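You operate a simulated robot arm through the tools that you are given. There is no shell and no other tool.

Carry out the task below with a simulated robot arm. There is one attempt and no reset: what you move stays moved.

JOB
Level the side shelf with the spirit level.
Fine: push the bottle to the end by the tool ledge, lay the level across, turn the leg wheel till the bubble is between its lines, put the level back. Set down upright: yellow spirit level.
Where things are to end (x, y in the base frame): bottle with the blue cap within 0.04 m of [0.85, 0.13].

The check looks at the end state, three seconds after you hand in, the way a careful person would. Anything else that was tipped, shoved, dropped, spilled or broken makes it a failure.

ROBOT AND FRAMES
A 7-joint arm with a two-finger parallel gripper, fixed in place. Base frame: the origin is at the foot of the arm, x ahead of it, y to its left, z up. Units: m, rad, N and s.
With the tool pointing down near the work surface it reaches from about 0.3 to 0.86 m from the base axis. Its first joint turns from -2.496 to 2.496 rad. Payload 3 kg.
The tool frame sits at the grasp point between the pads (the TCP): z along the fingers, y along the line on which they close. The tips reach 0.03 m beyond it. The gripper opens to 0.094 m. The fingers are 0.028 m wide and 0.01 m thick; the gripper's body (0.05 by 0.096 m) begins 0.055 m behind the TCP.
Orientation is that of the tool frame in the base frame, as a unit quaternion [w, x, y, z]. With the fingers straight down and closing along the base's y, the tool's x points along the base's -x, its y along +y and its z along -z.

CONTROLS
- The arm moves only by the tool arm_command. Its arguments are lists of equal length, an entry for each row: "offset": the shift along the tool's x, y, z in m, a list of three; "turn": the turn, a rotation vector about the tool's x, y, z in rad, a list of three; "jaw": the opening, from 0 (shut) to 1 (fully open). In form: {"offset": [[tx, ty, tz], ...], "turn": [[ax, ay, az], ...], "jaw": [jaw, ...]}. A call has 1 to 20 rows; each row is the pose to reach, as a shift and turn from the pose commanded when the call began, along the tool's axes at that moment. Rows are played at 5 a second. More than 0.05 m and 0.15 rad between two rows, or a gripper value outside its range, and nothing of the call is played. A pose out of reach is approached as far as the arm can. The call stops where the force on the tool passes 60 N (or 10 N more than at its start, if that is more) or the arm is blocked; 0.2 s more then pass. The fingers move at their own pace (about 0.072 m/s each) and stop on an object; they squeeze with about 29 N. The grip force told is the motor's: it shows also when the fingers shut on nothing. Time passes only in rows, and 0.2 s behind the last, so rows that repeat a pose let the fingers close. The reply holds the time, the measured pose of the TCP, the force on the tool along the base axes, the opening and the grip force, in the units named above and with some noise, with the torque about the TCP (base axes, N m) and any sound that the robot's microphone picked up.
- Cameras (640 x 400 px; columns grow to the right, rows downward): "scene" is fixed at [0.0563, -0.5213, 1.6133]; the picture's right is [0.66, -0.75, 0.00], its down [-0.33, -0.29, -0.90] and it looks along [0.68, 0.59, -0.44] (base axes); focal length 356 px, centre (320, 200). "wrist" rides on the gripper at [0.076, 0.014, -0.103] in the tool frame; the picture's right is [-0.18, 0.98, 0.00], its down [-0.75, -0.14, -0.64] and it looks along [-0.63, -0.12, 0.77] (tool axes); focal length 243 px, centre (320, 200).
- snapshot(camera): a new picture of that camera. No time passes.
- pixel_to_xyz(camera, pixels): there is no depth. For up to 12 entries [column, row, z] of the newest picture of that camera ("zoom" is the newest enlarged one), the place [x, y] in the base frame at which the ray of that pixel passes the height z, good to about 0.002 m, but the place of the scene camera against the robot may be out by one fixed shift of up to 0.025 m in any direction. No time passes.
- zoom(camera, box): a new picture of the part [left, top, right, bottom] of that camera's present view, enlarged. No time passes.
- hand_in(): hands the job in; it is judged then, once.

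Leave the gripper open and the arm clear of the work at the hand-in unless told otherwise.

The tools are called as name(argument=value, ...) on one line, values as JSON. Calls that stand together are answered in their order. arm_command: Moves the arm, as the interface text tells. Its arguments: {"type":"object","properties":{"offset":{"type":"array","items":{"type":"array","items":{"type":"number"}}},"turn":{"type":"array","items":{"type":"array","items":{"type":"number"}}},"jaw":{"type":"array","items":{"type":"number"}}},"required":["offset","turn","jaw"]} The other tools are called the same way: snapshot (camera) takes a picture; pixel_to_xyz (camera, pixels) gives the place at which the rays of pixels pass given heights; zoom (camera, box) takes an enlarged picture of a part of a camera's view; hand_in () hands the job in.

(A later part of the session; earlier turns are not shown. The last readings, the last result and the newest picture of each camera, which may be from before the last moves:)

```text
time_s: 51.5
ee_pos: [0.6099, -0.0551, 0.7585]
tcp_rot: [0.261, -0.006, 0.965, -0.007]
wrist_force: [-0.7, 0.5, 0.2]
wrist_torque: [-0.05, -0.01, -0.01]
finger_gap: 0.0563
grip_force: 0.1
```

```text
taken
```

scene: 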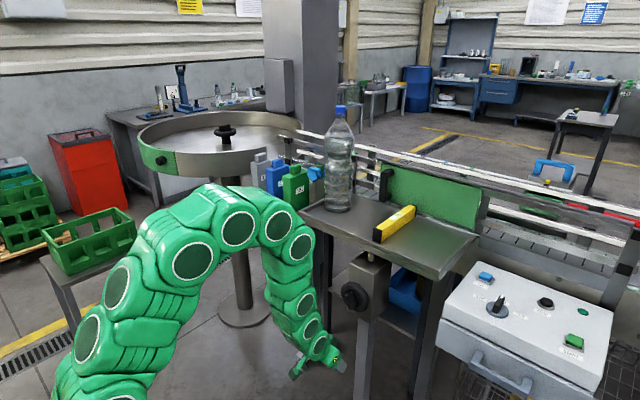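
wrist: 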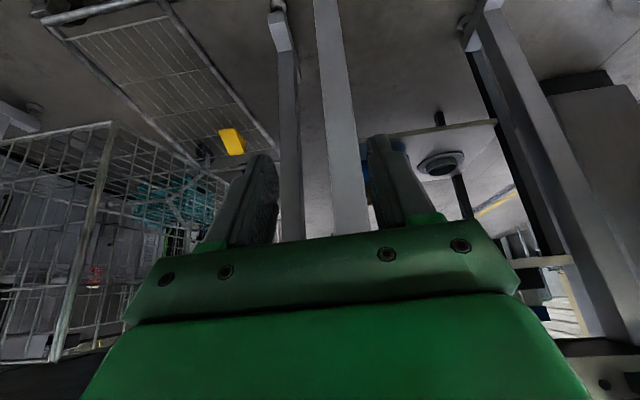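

Reachable and clear. Next I swing the tool up in stages: to tilt 60° at (0.635,0.69).

arm_command(offset=[[0.0033, 0.0013, 0.0183], [0.0067, 0.0025, 0.0367], [0.01, 0.0038, 0.055], [0.0133, 0.005, 0.0733], [0.0133, 0.005, 0.0733]], turn=[[0, -0.13, 0], [0, -0.26, 0], [0, -0.39, 0], [0, -0.52, 0], [0, -0.52, 0]], jaw=[0.6, 0.6, 0.6, 0.6, 0.6])

```text
time_s: 52.7
ee_pos: [0.6396, -0.0546, 0.6918]
tcp_rot: [0.501, -0.007, 0.866, -0.007]
wrist_force: [-0.5, 0.3, 0.2]
wrist_torque: [0.03, 0.0, 0.0]
finger_gap: 0.0563
grip_force: 0.1
out of reach, approached as far as the arm can: row 3, 4, 5
```

Only 4 mm short there, which refines my limit model. I continue swinging up to horizontal at (0.675,0.79), below the wheel, keeping the wrist a bit further out.

arm_command(offset=[[-0.0276, 0.0013, -0.0012], [-0.0539, 0.0025, -0.0048], [-0.0791, 0.0038, -0.0103], [-0.1028, 0.005, -0.0183], [-0.1028, 0.005, -0.0183]], turn=[[0, -0.13, 0], [0, -0.26, 0], [0, -0.39, 0], [0, -0.522, 0], [0, -0.522, 0]], jaw=[0.6, 0.6, 0.6, 0.6, 0.6])

snapshot(camera="scene")

snapshot(camera="wrist")

```text
time_s: 53.9
ee_pos: [0.6739, -0.0473, 0.7908]
tcp_rot: [0.707, -0.008, 0.707, -0.006]
wrist_force: [0.2, 0.3, 0.8]
wrist_torque: [0.0, -0.01, 0.01]
finger_gap: 0.0565
grip_force: 0.1
out of reach, approached as far as the arm can: row 1
```

```text
taken
```

scene: 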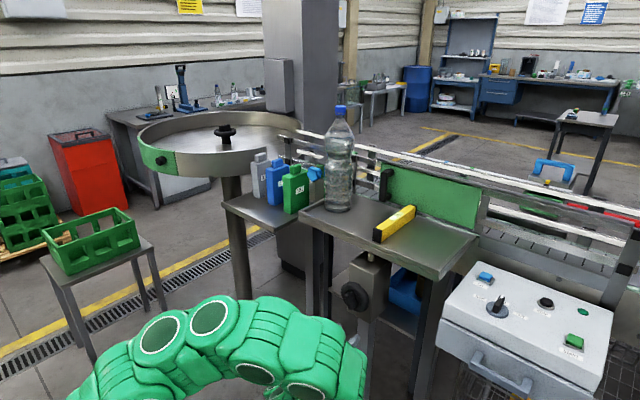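

```text
taken
```

wrist: 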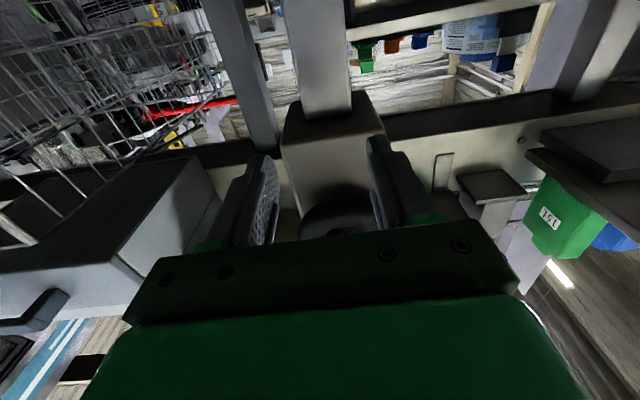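

The arm re-folded and now holds the tool horizontal under the wheel, with the scene view of the level unobstructed. Next I rise to the pre-grasp pose in front of the fin (0.66,-0.047,0.894), pointing 25° upward and rolled about -31° to match the fin.

arm_command(offset=[[-0.0172, 0, -0.0019], [-0.0342, 0, -0.0049], [-0.0512, 0, -0.0069], [-0.0692, 0, -0.0089], [-0.0862, 0, -0.0119], [-0.1032, 0, -0.0139], [-0.1032, 0, -0.0139]], turn=[[-0.02, -0.0708, -0.0899], [-0.0399, -0.1416, -0.1798], [-0.0599, -0.2124, -0.2697], [-0.0799, -0.2832, -0.3596], [-0.0998, -0.354, -0.4495], [-0.1198, -0.4248, -0.5394], [-0.1198, -0.4248, -0.5394]], jaw=[0.6, 0.6, 0.6, 0.6, 0.6, 0.6, 0.6])

snapshot(camera="wrist")

snapshot(camera="scene")

zoom(camera="scene", box=[310, 245, 410, 325])

```text
time_s: 55.5
ee_pos: [0.6603, -0.0468, 0.8944]
tcp_rot: [0.81, -0.238, 0.516, -0.148]
wrist_force: [-0.6, -0.1, 0.6]
wrist_torque: [-0.02, 0.02, 0.02]
finger_gap: 0.0563
grip_force: 0.0
```

```text
taken
```

wrist: 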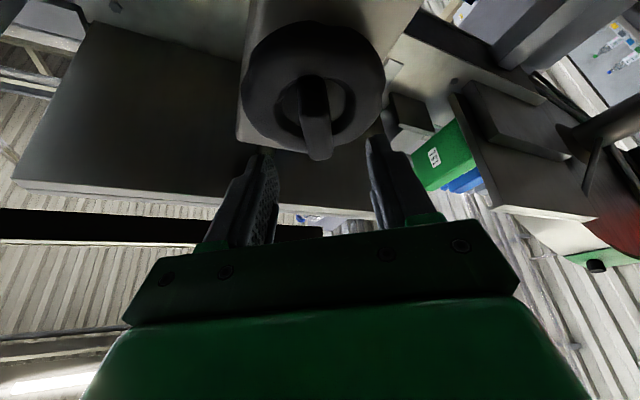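

```text
taken
```

scene: 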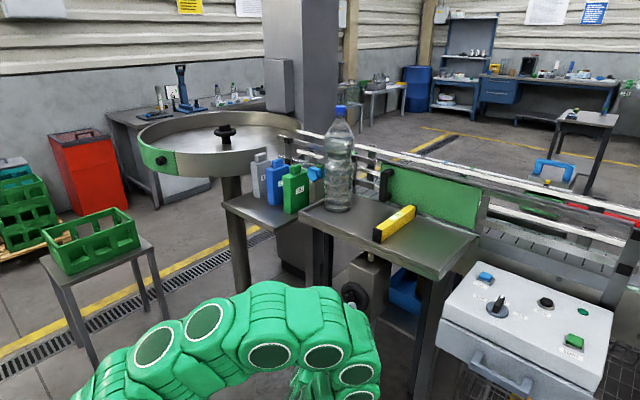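

```text
5.00 times, centred on (360, 285) of scene
```

zoom: 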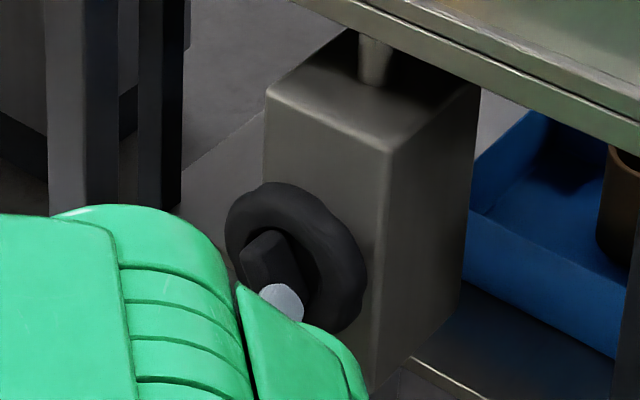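

The fin appears aligned between the fingers in the wrist view (around (316,115)). I zoom in to verify alignment.

zoom(camera="wrist", box=[220, 0, 420, 250])

pixel_to_xyz(camera="wrist", pixels=[[319, 157, 0.92], [319, 157, 0.925], [319, 157, 0.93], [314, 85, 0.905], [314, 85, 0.92], [315, 77, 0.905], [312, 82, 0.91]])

```text
1.60 times, centred on (320, 125) of wrist
```

zoom: 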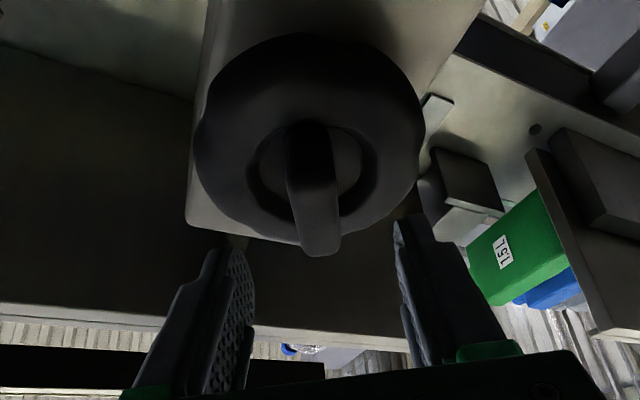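

```text
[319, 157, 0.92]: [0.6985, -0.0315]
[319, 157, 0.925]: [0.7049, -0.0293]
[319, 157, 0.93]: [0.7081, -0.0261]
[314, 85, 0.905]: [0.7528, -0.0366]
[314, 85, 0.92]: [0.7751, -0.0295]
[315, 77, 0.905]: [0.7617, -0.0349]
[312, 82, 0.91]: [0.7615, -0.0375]
```

The tool axis (column 320) passes through the fin's end (319,157), so it's well aligned. I narrow the jaws to 0.036 m and advance 0.022 m along +x, so the fingers straddle the fin inside the ring.

arm_command(offset=[[0, 0, 0], [0, 0, 0], [0.0023, 0, 0.005], [0.0047, 0, 0.01], [0.007, 0, 0.0149], [0.0093, 0, 0.0199], [0.0093, 0, 0.0199]], turn=[[0, 0, 0], [0, 0, 0], [0, 0, 0], [0, 0, 0], [0, 0, 0], [0, 0, 0], [0, 0, 0]], jaw=[0.38, 0.38, 0.38, 0.38, 0.38, 0.38, 0.38])

zoom(camera="wrist", box=[220, 0, 420, 250])

```text
time_s: 57.1
ee_pos: [0.683, -0.0447, 0.8929]
tcp_rot: [0.809, -0.237, 0.517, -0.147]
wrist_force: [0.0, 0.6, 0.2]
wrist_torque: [0.0, 0.02, -0.01]
finger_gap: 0.0357
grip_force: 0.0
```

```text
1.60 times, centred on (320, 125) of wrist
```

zoom: 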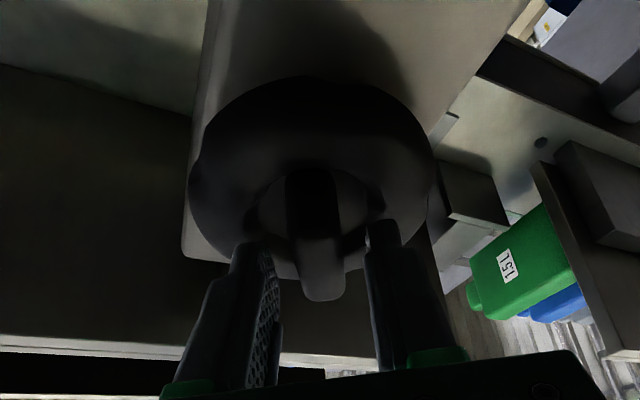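

No contact, and the fin lies between the fingers. I close the jaws on it.

arm_command(offset=[[0, 0, 0], [0, 0, 0], [0, 0, 0], [0, 0, 0]], turn=[[0, 0, 0], [0, 0, 0], [0, 0, 0], [0, 0, 0]], jaw=[0.2, 0.05, 0, 0])

zoom(camera="wrist", box=[220, 0, 420, 250])

zoom(camera="scene", box=[370, 195, 420, 235])

```text
time_s: 58.1
ee_pos: [0.6836, -0.0452, 0.8939]
tcp_rot: [0.809, -0.238, 0.516, -0.147]
wrist_force: [2.7, 2.6, -1.4]
wrist_torque: [-0.05, -0.15, -0.43]
finger_gap: 0.0177
grip_force: 45.4
```

```text
1.60 times, centred on (320, 125) of wrist
```

zoom: 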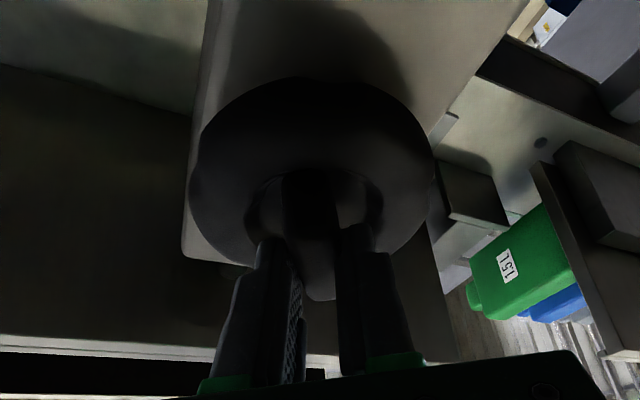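

```text
10.00 times, centred on (395, 215) of scene
```

zoom: 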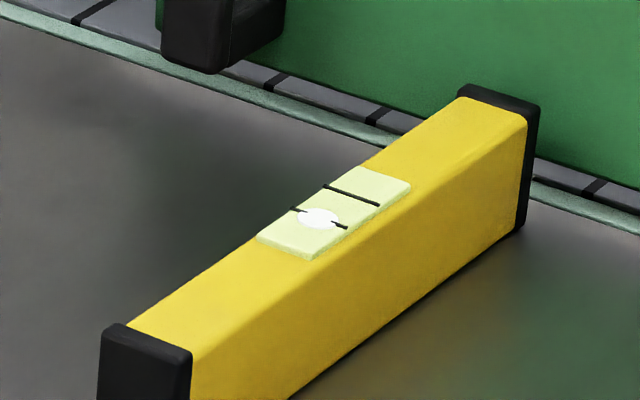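

The fin is gripped (gap 0.0177, 45 N). In the scene zoom the bubble centre sits on the front line. I try a small turn of the wheel, +15° about +x (clockwise seen from the robot), about the wheel axis.

arm_command(offset=[[-0.0001, 0.0008, 0.0001], [-0.0003, 0.0015, 0.0001], [-0.0005, 0.0023, 0.0002], [-0.0008, 0.003, 0.0004], [-0.0008, 0.003, 0.0004]], turn=[[0.0274, 0, 0.0589], [0.0548, 0, 0.1178], [0.0822, 0, 0.1767], [0.1096, 0, 0.2356], [0.1096, 0, 0.2356]], jaw=[0, 0, 0, 0, 0])

zoom(camera="scene", box=[370, 195, 420, 235])

zoom(camera="wrist", box=[220, 0, 420, 250])

```text
time_s: 59.3
ee_pos: [0.6823, -0.0429, 0.8931]
tcp_rot: [0.833, -0.131, 0.531, -0.08]
wrist_force: [-20.4, -19.8, -7.9]
wrist_torque: [0.07, -0.47, -0.69]
finger_gap: 0.0178
grip_force: 45.0
```

```text
10.00 times, centred on (395, 215) of scene
```

zoom: 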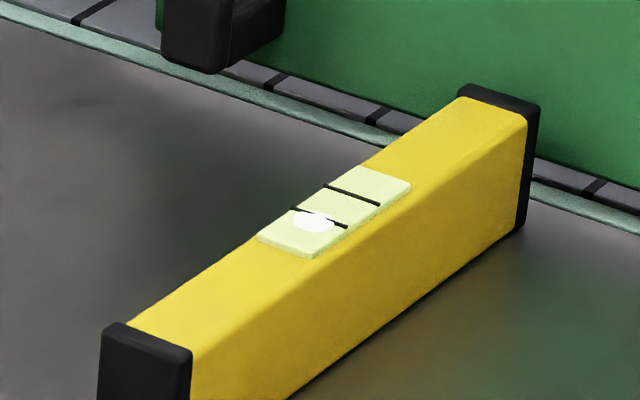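

```text
1.60 times, centred on (320, 125) of wrist
```

zoom: 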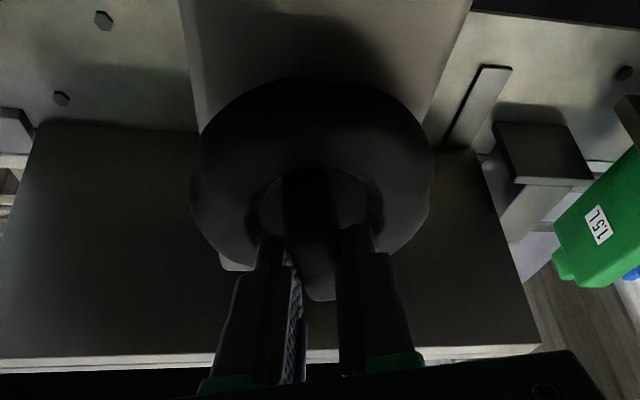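

Clockwise moved the bubble a little further out (about 6 zoom-px), so it must be turned the other way. I turn counter-clockwise by 0.78 rad from here, about the wheel axis.

arm_command(offset=[[0.0001, -0.0015, 0], [0.0001, -0.0029, 0], [-0.0002, -0.0043, 0.0001], [-0.0005, -0.0056, 0.0002], [-0.0011, -0.0069, 0.0005], [-0.0017, -0.0082, 0.0008], [-0.0017, -0.0082, 0.0008]], turn=[[-0.0549, 0, -0.1178], [-0.1099, 0, -0.2356], [-0.1648, 0, -0.3533], [-0.2198, 0, -0.4711], [-0.2747, 0, -0.5889], [-0.3296, 0, -0.7067], [-0.3296, 0, -0.7067]], jaw=[0, 0, 0, 0, 0, 0, 0])

zoom(camera="scene", box=[370, 195, 420, 235])

zoom(camera="wrist", box=[220, 0, 420, 250])

```text
time_s: 60.9
ee_pos: [0.6822, -0.0477, 0.898]
tcp_rot: [0.721, -0.44, 0.46, -0.273]
wrist_force: [8.7, 16.2, -14.1]
wrist_torque: [-0.16, 0.17, -0.61]
finger_gap: 0.018
grip_force: 44.9
```

```text
10.00 times, centred on (395, 215) of scene
```

zoom: 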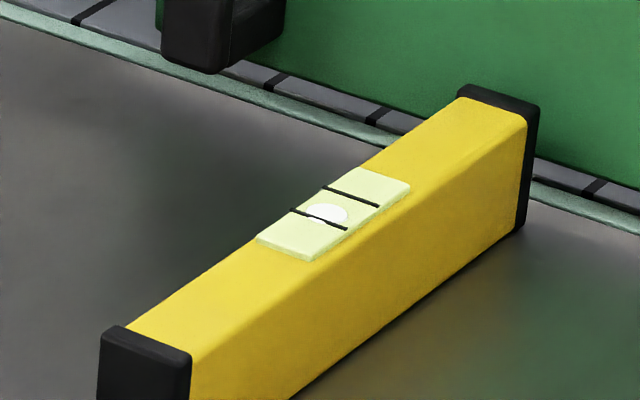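

```text
1.60 times, centred on (320, 125) of wrist
```

zoom: 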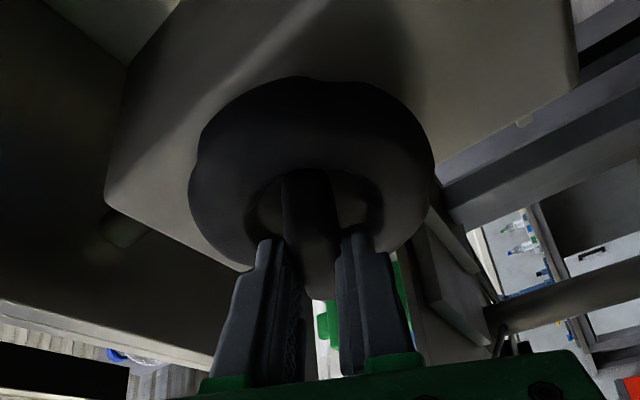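

The bubble now moves toward the middle: 16.6 zoom-px per 0.79 rad, with about 10 px left to the midpoint (334,206). I turn a further 0.46 rad counter-clockwise.

arm_command(offset=[[0, -0.001, 0], [-0.0001, -0.0021, 0], [-0.0004, -0.0031, 0.0001], [-0.0007, -0.004, 0.0003], [-0.0007, -0.004, 0.0003]], turn=[[-0.0486, 0, -0.1042], [-0.0972, 0, -0.2084], [-0.1458, 0, -0.3126], [-0.1944, 0, -0.4168], [-0.1944, 0, -0.4168]], jaw=[0, 0, 0, 0, 0])

zoom(camera="scene", box=[370, 195, 420, 235])

zoom(camera="scene", box=[385, 205, 410, 225])

```text
time_s: 62.1
ee_pos: [0.6824, -0.0483, 0.9002]
tcp_rot: [0.604, -0.592, 0.383, -0.372]
wrist_force: [-4.3, 25.2, -37.8]
wrist_torque: [-0.33, 0.35, 1.57]
finger_gap: 0.018
grip_force: 45.6
```

```text
10.00 times, centred on (395, 215) of scene
```

zoom: 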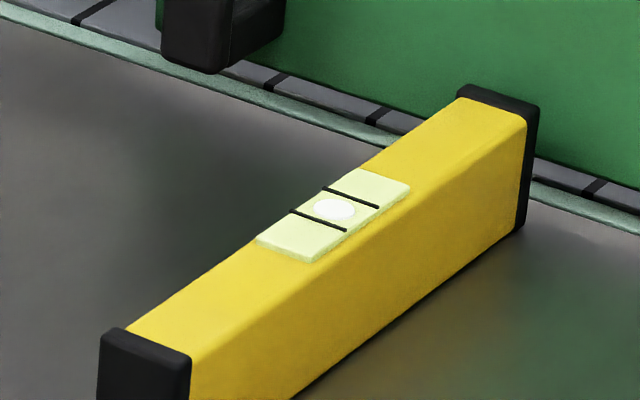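

```text
16.00 times, centred on (398, 215) of scene
```

zoom: 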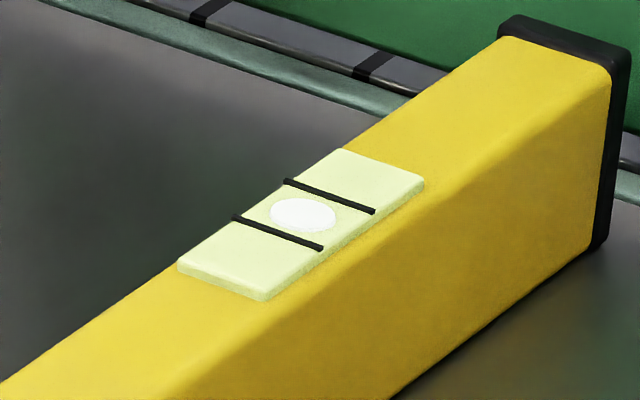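

The bubble sits exactly midway between its lines. I release the fin (open to 0.036) without moving and re-check the bubble.

arm_command(offset=[[0, 0, 0], [0, 0, 0], [0, 0, 0], [0, 0, 0]], turn=[[0, 0, 0], [0, 0, 0], [0, 0, 0], [0, 0, 0]], jaw=[0.25, 0.38, 0.38, 0.38])

zoom(camera="scene", box=[385, 205, 410, 225])

zoom(camera="wrist", box=[220, 0, 420, 250])

```text
time_s: 63.1
ee_pos: [0.6826, -0.0506, 0.901]
tcp_rot: [0.605, -0.591, 0.383, -0.373]
wrist_force: [0.0, 0.1, 0.4]
wrist_torque: [0.04, -0.01, -0.02]
finger_gap: 0.0357
grip_force: 0.0
```

```text
16.00 times, centred on (398, 215) of scene
```

zoom: 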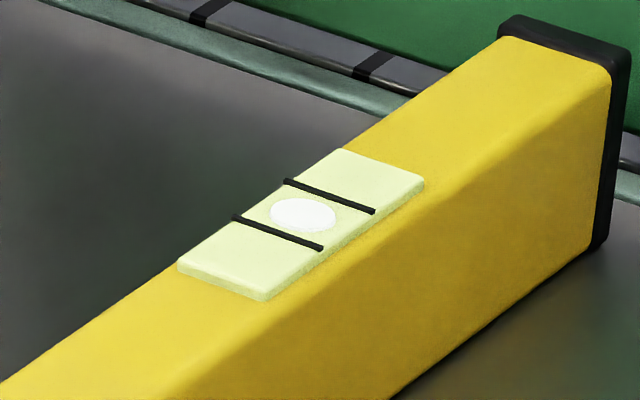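

```text
1.60 times, centred on (320, 125) of wrist
```

zoom: 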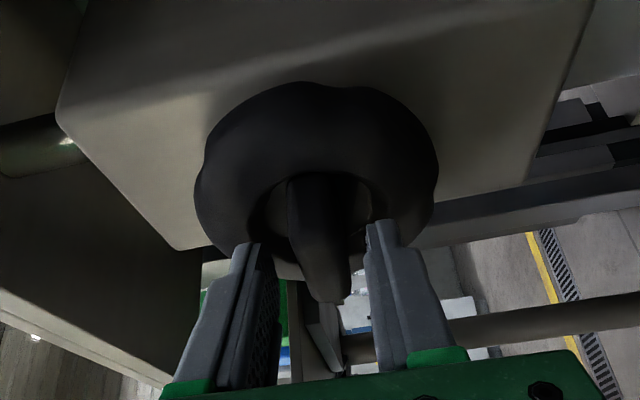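

Bubble stays centred after release. I back out along the tool axis by 0.036 m.

arm_command(offset=[[0, 0, -0.009], [0, 0, -0.018], [0, 0, -0.027], [0, 0, -0.036]], turn=[[0, 0, 0], [0, 0, 0], [0, 0, 0], [0, 0, 0]], jaw=[0.38, 0.38, 0.38, 0.38])

snapshot(camera="wrist")

snapshot(camera="scene")

```text
time_s: 64.1
ee_pos: [0.6501, -0.0657, 0.9001]
tcp_rot: [0.604, -0.592, 0.383, -0.371]
wrist_force: [1.0, -0.3, 0.0]
wrist_torque: [0.03, 0.01, 0.0]
finger_gap: 0.0357
grip_force: 0.2
```

```text
taken
```

wrist: 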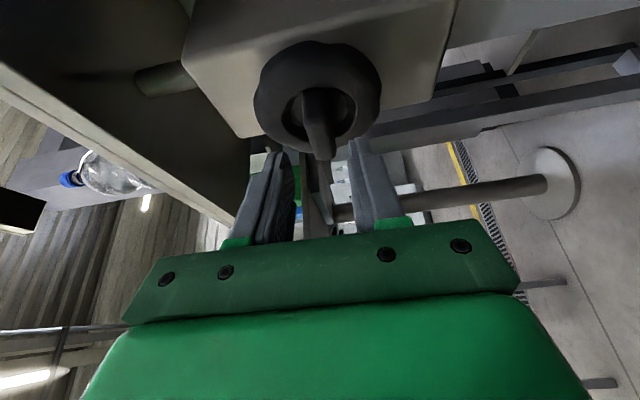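

```text
taken
```

scene: 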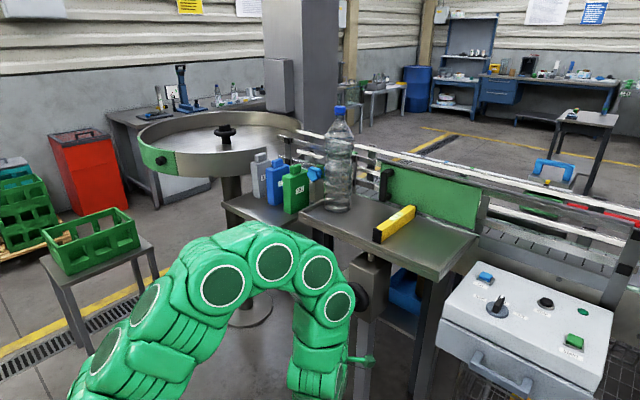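

The fin is cleared. Now I roll the hand back upright while lowering to (0.652,-0.055,0.80), reversing my way in.

arm_command(offset=[[-0.0006, 0.0084, 0.0005], [-0.0012, 0.0167, 0.0009], [-0.0018, 0.0251, 0.0014], [-0.0024, 0.0334, 0.0018], [-0.003, 0.0418, 0.0023], [-0.0036, 0.0501, 0.0028], [-0.0041, 0.0585, 0.0032], [-0.0047, 0.0668, 0.0037], [-0.0053, 0.0752, 0.0041], [-0.0059, 0.0835, 0.0046], [-0.0065, 0.0919, 0.005], [-0.0071, 0.1002, 0.0055], [-0.0071, 0.1002, 0.0055]], turn=[[0.0546, 0, 0.1171], [0.1092, 0, 0.2342], [0.1639, 0, 0.3513], [0.2185, 0, 0.4684], [0.2731, 0, 0.5855], [0.3277, 0, 0.7026], [0.3823, 0, 0.8197], [0.437, 0, 0.9368], [0.4916, 0, 1.0539], [0.5462, 0, 1.171], [0.6008, 0, 1.2881], [0.6554, 0, 1.4052], [0.6554, 0, 1.4052]], jaw=[0.38, 0.38, 0.38, 0.38, 0.38, 0.38, 0.38, 0.38, 0.38, 0.38, 0.38, 0.38, 0.38])

snapshot(camera="scene")

```text
time_s: 66.9
ee_pos: [0.6522, -0.0548, 0.8017]
tcp_rot: [0.842, 0.001, 0.539, 0.004]
wrist_force: [0.1, -0.1, -0.3]
wrist_torque: [0.04, -0.02, 0.02]
finger_gap: 0.0356
grip_force: 0.0
```

```text
taken
```

scene: 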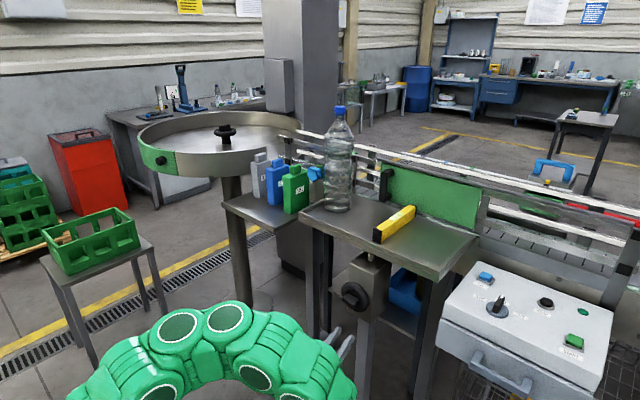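

Clear of the wheel. I retrace the fold-out: tilt 90° at (0.675,0.76), 60° at (0.645,0.68), then 30° at (0.61,0.76).

arm_command(offset=[[0.0119, 0, 0.0008], [0.0237, 0, 0.0017], [0.0356, 0, 0.0025], [0.0474, 0, 0.0033], [0.0625, 0, -0.0119], [0.0775, 0, -0.0271], [0.0926, 0, -0.0422], [0.1076, 0, -0.0574], [0.0919, 0, -0.0557], [0.0761, 0, -0.0539], [0.0489, 0, -0.0552], [0.0216, 0, -0.0564], [0.0216, 0, -0.0564]], turn=[[0, 0.108, 0], [0, 0.216, 0], [0, 0.323, 0], [0, 0.431, 0], [0, 0.562, 0], [0, 0.693, 0], [0, 0.824, 0], [0, 0.955, 0], [0, 1.086, 0], [0, 1.216, 0], [0, 1.347, 0], [0, 1.478, 0], [0, 1.478, 0]], jaw=[0.6, 0.6, 0.6, 0.6, 0.6, 0.6, 0.6, 0.6, 0.6, 0.6, 0.6, 0.6, 0.6])

snapshot(camera="scene")

```text
time_s: 69.7
ee_pos: [0.6106, -0.0556, 0.7568]
tcp_rot: [0.26, -0.001, 0.966, 0.002]
wrist_force: [0.2, -0.5, 0.0]
wrist_torque: [-0.01, 0.02, -0.02]
finger_gap: 0.0564
grip_force: 0.1
```

```text
taken
```

scene: 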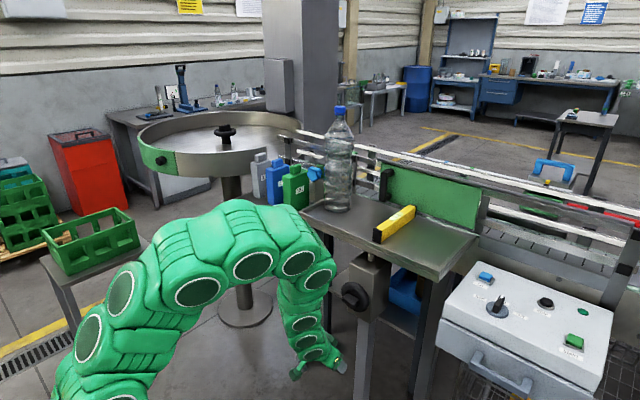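

Back at the safe low pose. I go up in front of the shelf to (0.55,-0.07,1.25), tilt 30°.

arm_command(offset=[[-0.0194, -0.001, -0.0388], [-0.0389, -0.002, -0.0776], [-0.0583, -0.003, -0.1163], [-0.0777, -0.004, -0.1551], [-0.0904, -0.004, -0.1969], [-0.103, -0.004, -0.2387], [-0.1157, -0.004, -0.2805], [-0.1283, -0.004, -0.3223], [-0.145, -0.0065, -0.356], [-0.1616, -0.009, -0.3897], [-0.1783, -0.0115, -0.4233], [-0.1949, -0.014, -0.457], [-0.1949, -0.014, -0.457]], turn=[[0, 0, 0], [0, 0, 0], [0, 0, 0], [0, 0, 0], [0, 0, 0], [0, 0, 0], [0, 0, 0], [0, 0, 0], [0, 0, 0], [0, 0, 0], [0, 0, 0], [0, 0, 0], [0, 0, 0]], jaw=[0.6, 0.6, 0.6, 0.6, 0.6, 0.6, 0.6, 0.6, 0.6, 0.6, 0.6, 0.6, 0.6])

snapshot(camera="wrist")

zoom(camera="scene", box=[370, 195, 420, 235])

```text
time_s: 72.5
ee_pos: [0.5482, -0.0711, 1.2507]
tcp_rot: [0.261, -0.003, 0.965, 0.003]
wrist_force: [-0.2, 0.4, 0.3]
wrist_torque: [-0.03, 0.01, 0.0]
finger_gap: 0.0563
grip_force: 0.1
```

```text
taken
```

wrist: 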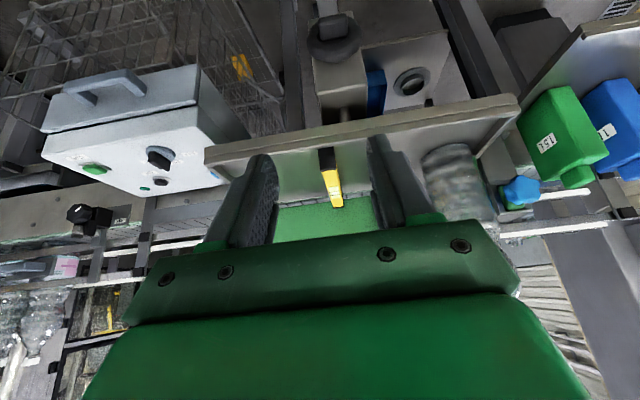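

```text
10.00 times, centred on (395, 215) of scene
```

zoom: 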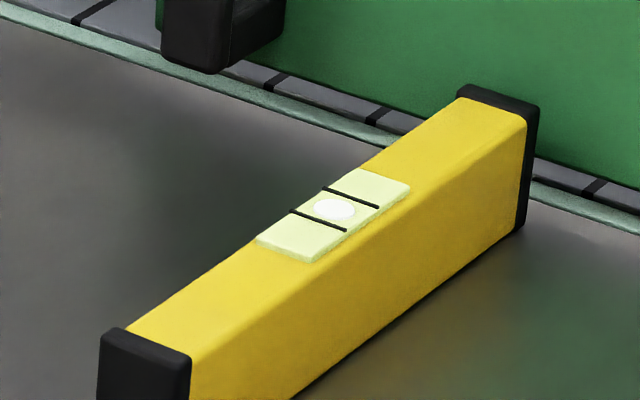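

The bubble remains centred. Now I rotate the hand +180° about its axis (two half-turn calls) to return to the camera-above posture used to place the level.

arm_command(offset=[[0, 0, 0], [0, 0, 0], [0, 0, 0], [0, 0, 0], [0, 0, 0], [0, 0, 0], [0, 0, 0], [0, 0, 0], [0, 0, 0], [0, 0, 0], [0, 0, 0]], turn=[[0, 0, 0.143], [0, 0, 0.286], [0, 0, 0.429], [0, 0, 0.571], [0, 0, 0.714], [0, 0, 0.857], [0, 0, 1.0], [0, 0, 1.143], [0, 0, 1.286], [0, 0, 1.429], [0, 0, 1.571]], jaw=[0.6, 0.6, 0.6, 0.6, 0.6, 0.6, 0.6, 0.6, 0.6, 0.6, 0.6])

arm_command(offset=[[0, 0, 0], [0, 0, 0], [0, 0, 0], [0, 0, 0], [0, 0, 0], [0, 0, 0], [0, 0, 0], [0, 0, 0], [0, 0, 0], [0, 0, 0], [0, 0, 0], [0, 0, 0]], turn=[[0, 0, 0.143], [0, 0, 0.286], [0, 0, 0.429], [0, 0, 0.571], [0, 0, 0.714], [0, 0, 0.857], [0, 0, 1.0], [0, 0, 1.143], [0, 0, 1.286], [0, 0, 1.429], [0, 0, 1.571], [0, 0, 1.571]], jaw=[0.6, 0.6, 0.6, 0.6, 0.6, 0.6, 0.6, 0.6, 0.6, 0.6, 0.6, 0.6])

```text
time_s: 74.9
ee_pos: [0.5493, -0.0711, 1.2513]
tcp_rot: [0.182, 0.682, 0.684, 0.186]
wrist_force: [0.0, 0.0, -1.2]
wrist_torque: [-0.01, -0.02, -0.01]
finger_gap: 0.0563
grip_force: 0.1
```

```text
time_s: 77.5
ee_pos: [0.5475, -0.0704, 1.2501]
tcp_rot: [-0.003, 0.966, 0.002, 0.259]
wrist_force: [-0.2, 0.2, 0.1]
wrist_torque: [-0.01, 0.01, 0.01]
finger_gap: 0.0565
grip_force: 0.1
```

Posture restored. I move forward to (0.785,-0.080,1.252), above and behind the level, jaws open 0.056.

arm_command(offset=[[0.0345, 0.0016, 0.0195], [0.0689, 0.0032, 0.039], [0.1034, 0.0048, 0.0585], [0.1378, 0.0064, 0.078], [0.1723, 0.008, 0.0975], [0.2067, 0.0096, 0.117], [0.2067, 0.0096, 0.117]], turn=[[0, 0, 0], [0, 0, 0], [0, 0, 0], [0, 0, 0], [0, 0, 0], [0, 0, 0], [0, 0, 0]], jaw=[0.6, 0.6, 0.6, 0.6, 0.6, 0.6, 0.6])

snapshot(camera="wrist")

zoom(camera="wrist", box=[240, 0, 400, 200])

```text
time_s: 79.1
ee_pos: [0.7871, -0.0781, 1.2525]
tcp_rot: [-0.004, 0.966, 0.003, 0.259]
wrist_force: [0.2, -0.6, -0.3]
wrist_torque: [-0.03, 0.0, 0.02]
finger_gap: 0.0564
grip_force: 0.1
```

```text
taken
```

wrist: 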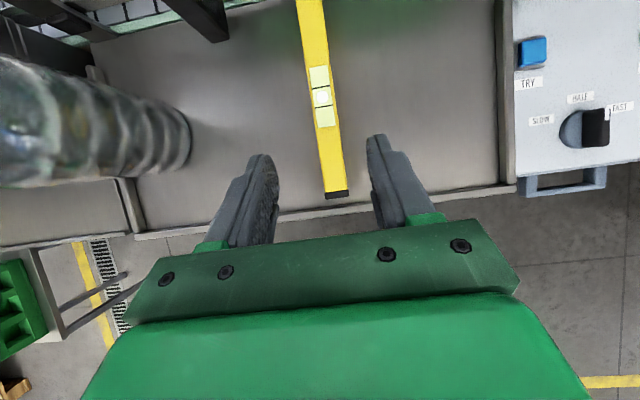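

```text
2.00 times, centred on (320, 100) of wrist
```

zoom: 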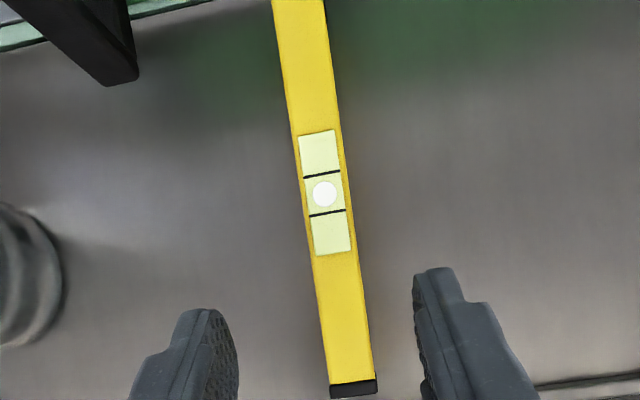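

The overhead view confirms the bubble midway between its lines. I check the level's position: bubble (322,96.5) and near end (338,192).

pixel_to_xyz(camera="wrist", pixels=[[322, 96.5, 1.13], [322, 96.5, 1.12], [336, 192, 1.13], [347, 193, 1.13], [305, 0, 1.13]])

```text
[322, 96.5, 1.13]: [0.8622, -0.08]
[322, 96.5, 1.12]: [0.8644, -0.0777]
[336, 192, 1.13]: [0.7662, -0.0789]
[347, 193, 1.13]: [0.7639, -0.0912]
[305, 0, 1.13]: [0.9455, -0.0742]
```

Level centre is (0.862,-0.080), unchanged. I descend along the tool axis to (0.855,-0.0795,1.130).

arm_command(offset=[[-0.0006, 0.0004, 0.035], [-0.0013, 0.0007, 0.07], [-0.0018, 0.001, 0.1], [-0.0022, 0.0013, 0.124], [-0.0025, 0.0014, 0.1401], [-0.0025, 0.0014, 0.1401]], turn=[[0, 0, 0], [0, 0, 0], [0, 0, 0], [0, 0, 0], [0, 0, 0], [0, 0, 0]], jaw=[0.6, 0.6, 0.6, 0.6, 0.6, 0.6])

snapshot(camera="wrist")

zoom(camera="scene", box=[360, 170, 440, 240])

```text
time_s: 80.5
ee_pos: [0.855, -0.0782, 1.13]
tcp_rot: [-0.002, 0.966, 0.002, 0.26]
wrist_force: [0.4, -0.2, 0.0]
wrist_torque: [0.02, 0.03, 0.01]
finger_gap: 0.0562
grip_force: 0.0
```

```text
taken
```

wrist: 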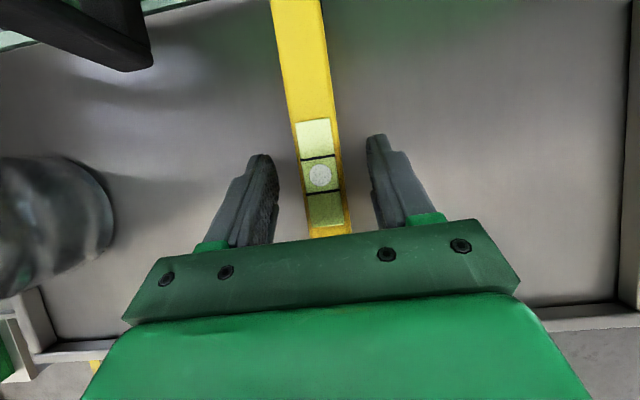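

```text
5.71 times, centred on (400, 205) of scene
```

zoom: 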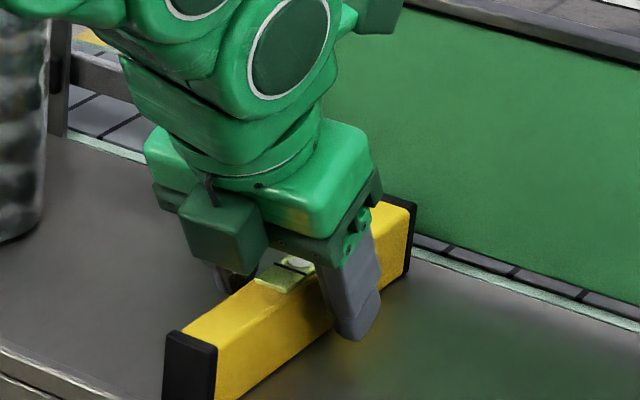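

The level is centred between the fingers. I close the jaws, then lift straight up 0.03 m.

arm_command(offset=[[0, 0, 0], [0, 0, 0], [0, 0, 0], [0, 0, 0], [0, 0, 0], [0.005, 0, -0.0087], [0.01, 0, -0.0173], [0.015, 0, -0.026], [0.015, 0, -0.026]], turn=[[0, 0, 0], [0, 0, 0], [0, 0, 0], [0, 0, 0], [0, 0, 0], [0, 0, 0], [0, 0, 0], [0, 0, 0], [0, 0, 0]], jaw=[0.4, 0.2, 0, 0, 0, 0, 0, 0, 0])

snapshot(camera="wrist")

zoom(camera="scene", box=[330, 150, 470, 260])

```text
time_s: 82.5
ee_pos: [0.855, -0.0793, 1.1591]
tcp_rot: [-0.003, 0.966, 0.002, 0.26]
wrist_force: [-0.7, 0.1, -2.5]
wrist_torque: [-0.01, 0.02, 0.01]
finger_gap: 0.0278
grip_force: 28.6
```

```text
taken
```

wrist: 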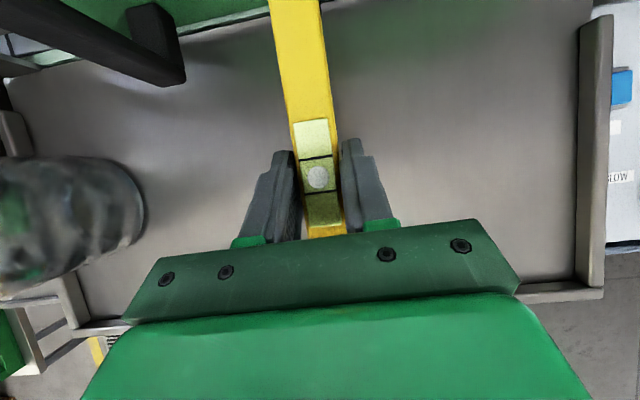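

```text
3.64 times, centred on (400, 205) of scene
```

zoom: 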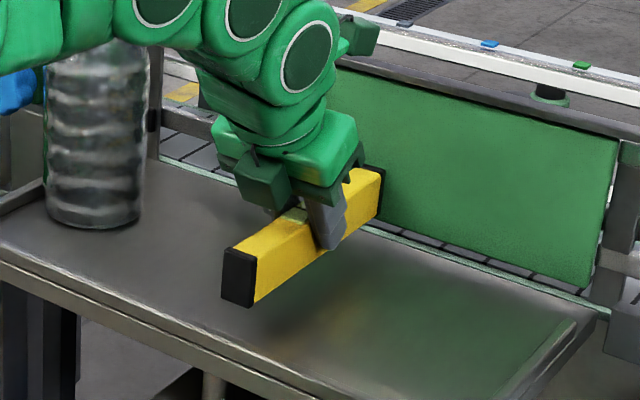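

Level is lifted securely. I carry it back and up to (0.605,0.0,1.25), the reverse of the way in.

arm_command(offset=[[-0.0179, -0.0073, -0.0366], [-0.0357, -0.0145, -0.0732], [-0.0536, -0.0218, -0.1097], [-0.0714, -0.029, -0.1463], [-0.1046, -0.0457, -0.1655], [-0.1378, -0.0623, -0.1846], [-0.171, -0.079, -0.2038], [-0.171, -0.079, -0.2038]], turn=[[0, 0, 0], [0, 0, 0], [0, 0, 0], [0, 0, 0], [0, 0, 0], [0, 0, 0], [0, 0, 0], [0, 0, 0]], jaw=[0, 0, 0, 0, 0, 0, 0, 0])

```text
time_s: 84.3
ee_pos: [0.6029, -0.0019, 1.2508]
tcp_rot: [-0.002, 0.965, 0.003, 0.261]
wrist_force: [0.6, 0.1, -1.4]
wrist_torque: [0.03, -0.07, 0.0]
finger_gap: 0.0281
grip_force: 29.0
```

Now I rotate the hand +90° about the vertical (level back along y) while moving to (0.605,0.238,1.19).

arm_command(offset=[[-0.0024, -0.02, 0.0045], [-0.0048, -0.04, 0.009], [-0.0072, -0.06, 0.0135], [-0.0096, -0.08, 0.0179], [-0.012, -0.1, 0.0224], [-0.0144, -0.12, 0.0269], [-0.0168, -0.14, 0.0314], [-0.0192, -0.16, 0.0359], [-0.0216, -0.18, 0.0404], [-0.024, -0.2, 0.0448], [-0.0264, -0.22, 0.0493], [-0.0288, -0.24, 0.0538], [-0.0288, -0.24, 0.0538], [-0.0288, -0.24, 0.0538]], turn=[[0.0654, 0, -0.1133], [0.1308, 0, -0.2267], [0.1963, 0, -0.34], [0.2617, 0, -0.4533], [0.3271, 0, -0.5667], [0.3925, 0, -0.68], [0.4579, 0, -0.7933], [0.5233, 0, -0.9067], [0.5888, 0, -1.02], [0.6542, 0, -1.1333], [0.7196, 0, -1.2467], [0.785, 0, -1.36], [0.785, 0, -1.36], [0.785, 0, -1.36]], jaw=[0, 0, 0, 0, 0, 0, 0, 0, 0, 0, 0, 0, 0, 0])

snapshot(camera="wrist")

snapshot(camera="scene")

```text
time_s: 87.3
ee_pos: [0.6048, 0.238, 1.1906]
tcp_rot: [-0.184, 0.68, 0.685, 0.184]
wrist_force: [0.1, -0.4, -2.1]
wrist_torque: [-0.01, -0.01, -0.01]
finger_gap: 0.0279
grip_force: 29.0
```

```text
taken
```

wrist: 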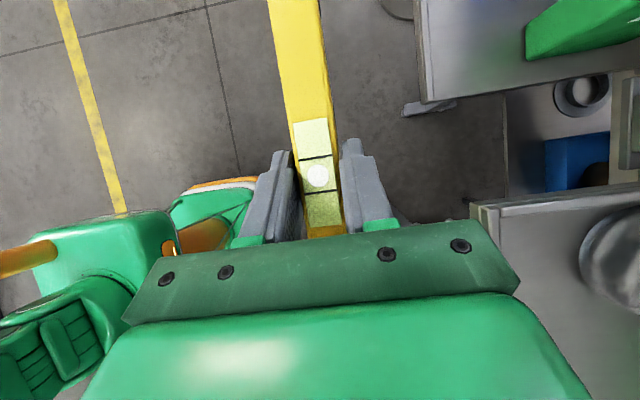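

```text
taken
```

scene: 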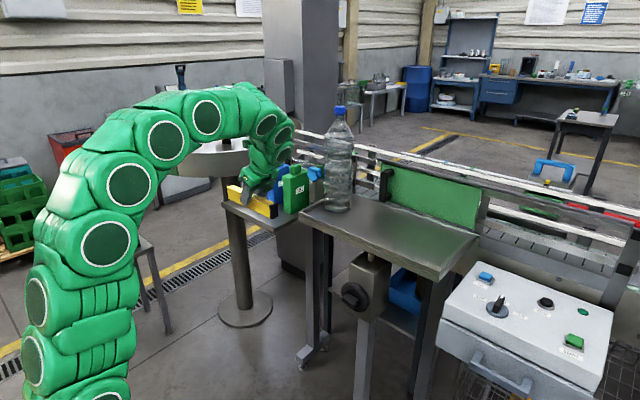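

Level is along y again. I carry it to above its old place: via (0.74,0.40,1.17) to (0.778,0.444,1.13).

arm_command(offset=[[0.026, 0.027, 0.0198], [0.052, 0.0541, 0.0395], [0.078, 0.0811, 0.0593], [0.104, 0.1082, 0.079], [0.13, 0.1352, 0.0988], [0.1391, 0.1542, 0.1272], [0.1481, 0.1732, 0.1555], [0.1481, 0.1732, 0.1555]], turn=[[0, 0, 0], [0, 0, 0], [0, 0, 0], [0, 0, 0], [0, 0, 0], [0, 0, 0], [0, 0, 0], [0, 0, 0]], jaw=[0, 0, 0, 0, 0, 0, 0, 0])

snapshot(camera="wrist")

zoom(camera="scene", box=[210, 110, 350, 230])

```text
time_s: 89.1
ee_pos: [0.778, 0.444, 1.1321]
tcp_rot: [-0.184, 0.681, 0.684, 0.185]
wrist_force: [0.5, -0.5, -2.0]
wrist_torque: [-0.01, 0.0, 0.0]
finger_gap: 0.0276
grip_force: 28.8
```

```text
taken
```

wrist: 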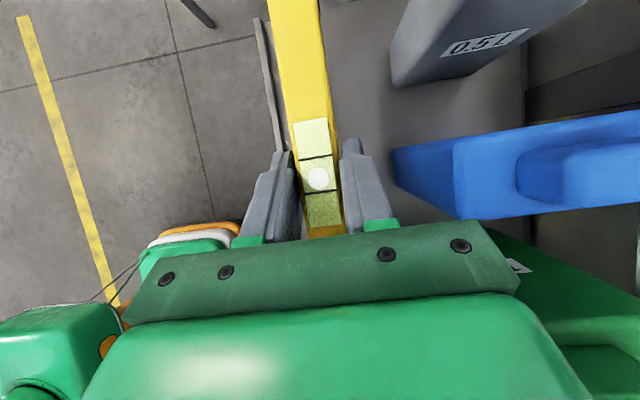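

```text
3.33 times, centred on (280, 170) of scene
```

zoom: 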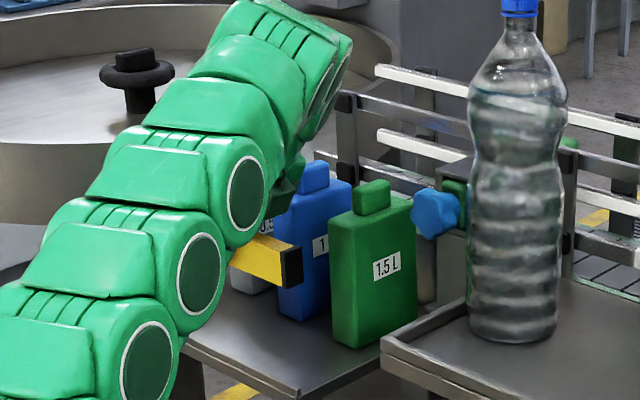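

Directly above its old spot. I descend vertically to TCP z≈1.048 (about 6–8 mm above expected contact).

arm_command(offset=[[-0.0105, 0, 0.0182], [-0.021, 0, 0.0364], [-0.0315, 0, 0.0546], [-0.0378, 0, 0.0655], [-0.042, 0, 0.0727], [-0.042, 0, 0.0727]], turn=[[0, 0, 0], [0, 0, 0], [0, 0, 0], [0, 0, 0], [0, 0, 0], [0, 0, 0]], jaw=[0, 0, 0, 0, 0, 0])

zoom(camera="scene", box=[220, 150, 310, 230])

snapshot(camera="wrist")

```text
time_s: 90.5
ee_pos: [0.7768, 0.4453, 1.0468]
tcp_rot: [-0.184, 0.681, 0.685, 0.185]
wrist_force: [-0.4, -0.4, -1.5]
wrist_torque: [-0.03, 0.01, 0.01]
finger_gap: 0.0277
grip_force: 28.6
```

```text
5.00 times, centred on (265, 190) of scene
```

zoom: 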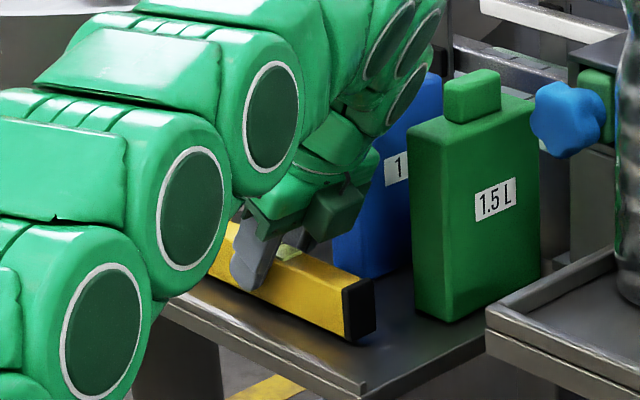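

```text
taken
```

wrist: 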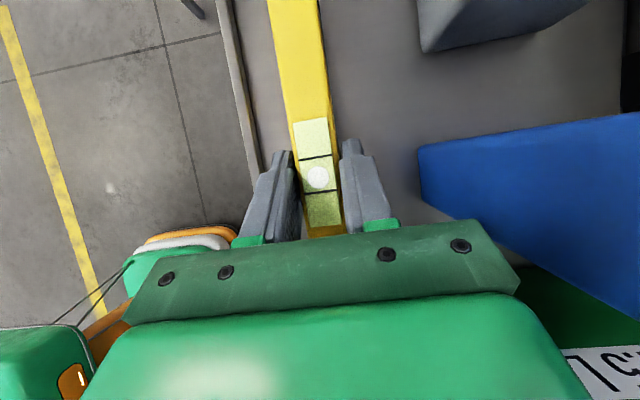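

No contact yet. I go down 4 mm more in 2 mm steps.

arm_command(offset=[[-0.001, 0, 0.0017], [-0.002, 0, 0.0035], [-0.002, 0, 0.0035]], turn=[[0, 0, 0], [0, 0, 0], [0, 0, 0]], jaw=[0, 0, 0])

```text
time_s: 91.3
ee_pos: [0.7768, 0.4464, 1.0451]
tcp_rot: [-0.184, 0.68, 0.685, 0.185]
wrist_force: [-0.1, 1.2, -1.8]
wrist_torque: [0.0, 0.02, 0.01]
finger_gap: 0.028
grip_force: 29.2
```

arm_command(offset=[[-0.001, 0, 0.0017], [-0.0015, 0, 0.0026], [-0.0015, 0, 0.0026]], turn=[[0, 0, 0], [0, 0, 0], [0, 0, 0]], jaw=[0, 0, 0])

```text
time_s: 92.1
ee_pos: [0.7778, 0.4468, 1.0413]
tcp_rot: [-0.184, 0.68, 0.685, 0.186]
wrist_force: [2.0, -0.8, 7.9]
wrist_torque: [-0.14, 0.08, 0.03]
finger_gap: 0.0277
grip_force: 29.1
```

Contact with the ledge (Fz +8 N). I release by opening to 0.5.

arm_command(offset=[[0, 0, 0], [0, 0, 0], [0, 0, 0], [0, 0, 0]], turn=[[0, 0, 0], [0, 0, 0], [0, 0, 0], [0, 0, 0]], jaw=[0.3, 0.45, 0.5, 0.5])

snapshot(camera="wrist")

zoom(camera="scene", box=[220, 150, 310, 230])

```text
time_s: 93.1
ee_pos: [0.7776, 0.446, 1.0409]
tcp_rot: [-0.184, 0.681, 0.684, 0.185]
wrist_force: [-0.3, 0.7, 0.1]
wrist_torque: [-0.01, -0.01, -0.03]
finger_gap: 0.0472
grip_force: 0.0
```

```text
taken
```

wrist: 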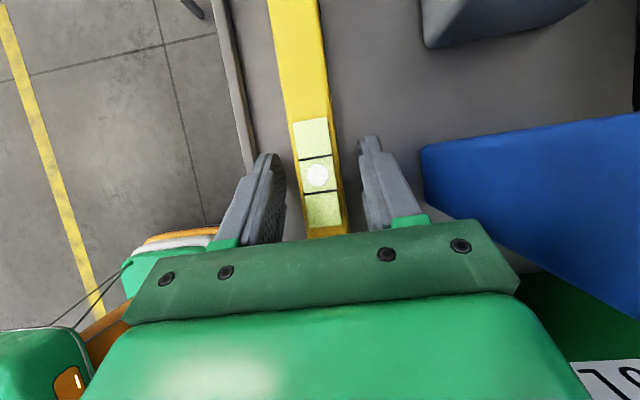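

```text
5.00 times, centred on (265, 190) of scene
```

zoom: 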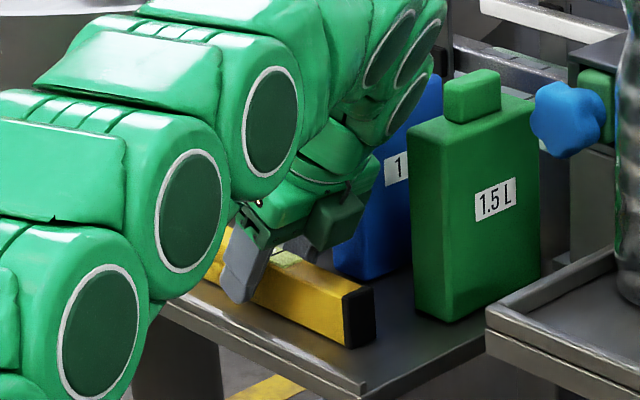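

Released; bubble reads centred on the ledge. I retract straight up, then inward away from the ledge.

arm_command(offset=[[0.005, 0, -0.0087], [0.015, 0, -0.026], [0.03, 0, -0.052], [0.045, 0, -0.0779], [0.0186, -0.0283, -0.0989], [-0.0077, -0.0567, -0.1199], [-0.0341, -0.085, -0.1409], [-0.0605, -0.1133, -0.1619], [-0.0868, -0.1417, -0.1829], [-0.1132, -0.17, -0.2039], [-0.1132, -0.17, -0.2039]], turn=[[0, 0, 0], [0, 0, 0], [0, 0, 0], [0, 0, 0], [0, 0, 0], [0, 0, 0], [0, 0, 0], [0, 0, 0], [0, 0, 0], [0, 0, 0], [0, 0, 0]], jaw=[0.5, 0.5, 0.5, 0.5, 0.5, 0.5, 0.5, 0.5, 0.7, 1, 1])

snapshot(camera="scene")

snapshot(camera="wrist")

```text
time_s: 95.5
ee_pos: [0.6073, 0.2451, 1.16]
tcp_rot: [-0.183, 0.68, 0.685, 0.185]
wrist_force: [0.5, -0.9, 0.0]
wrist_torque: [0.0, 0.0, -0.01]
finger_gap: 0.094
grip_force: 0.0
```

```text
taken
```

scene: 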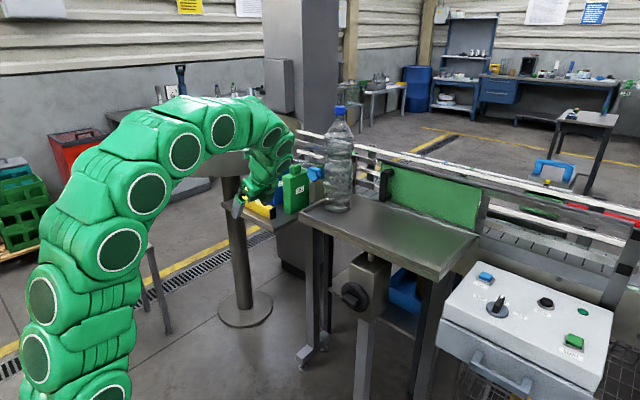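

```text
taken
```

wrist: 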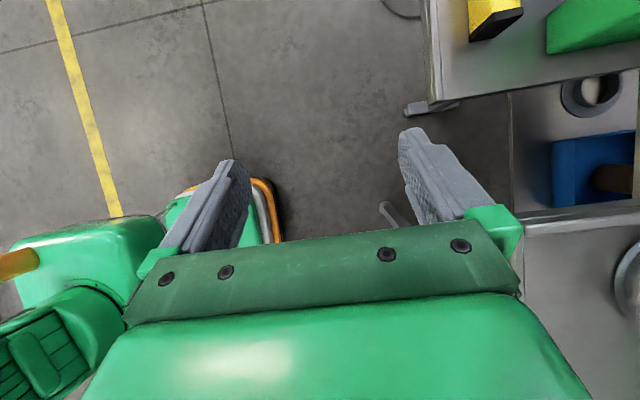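

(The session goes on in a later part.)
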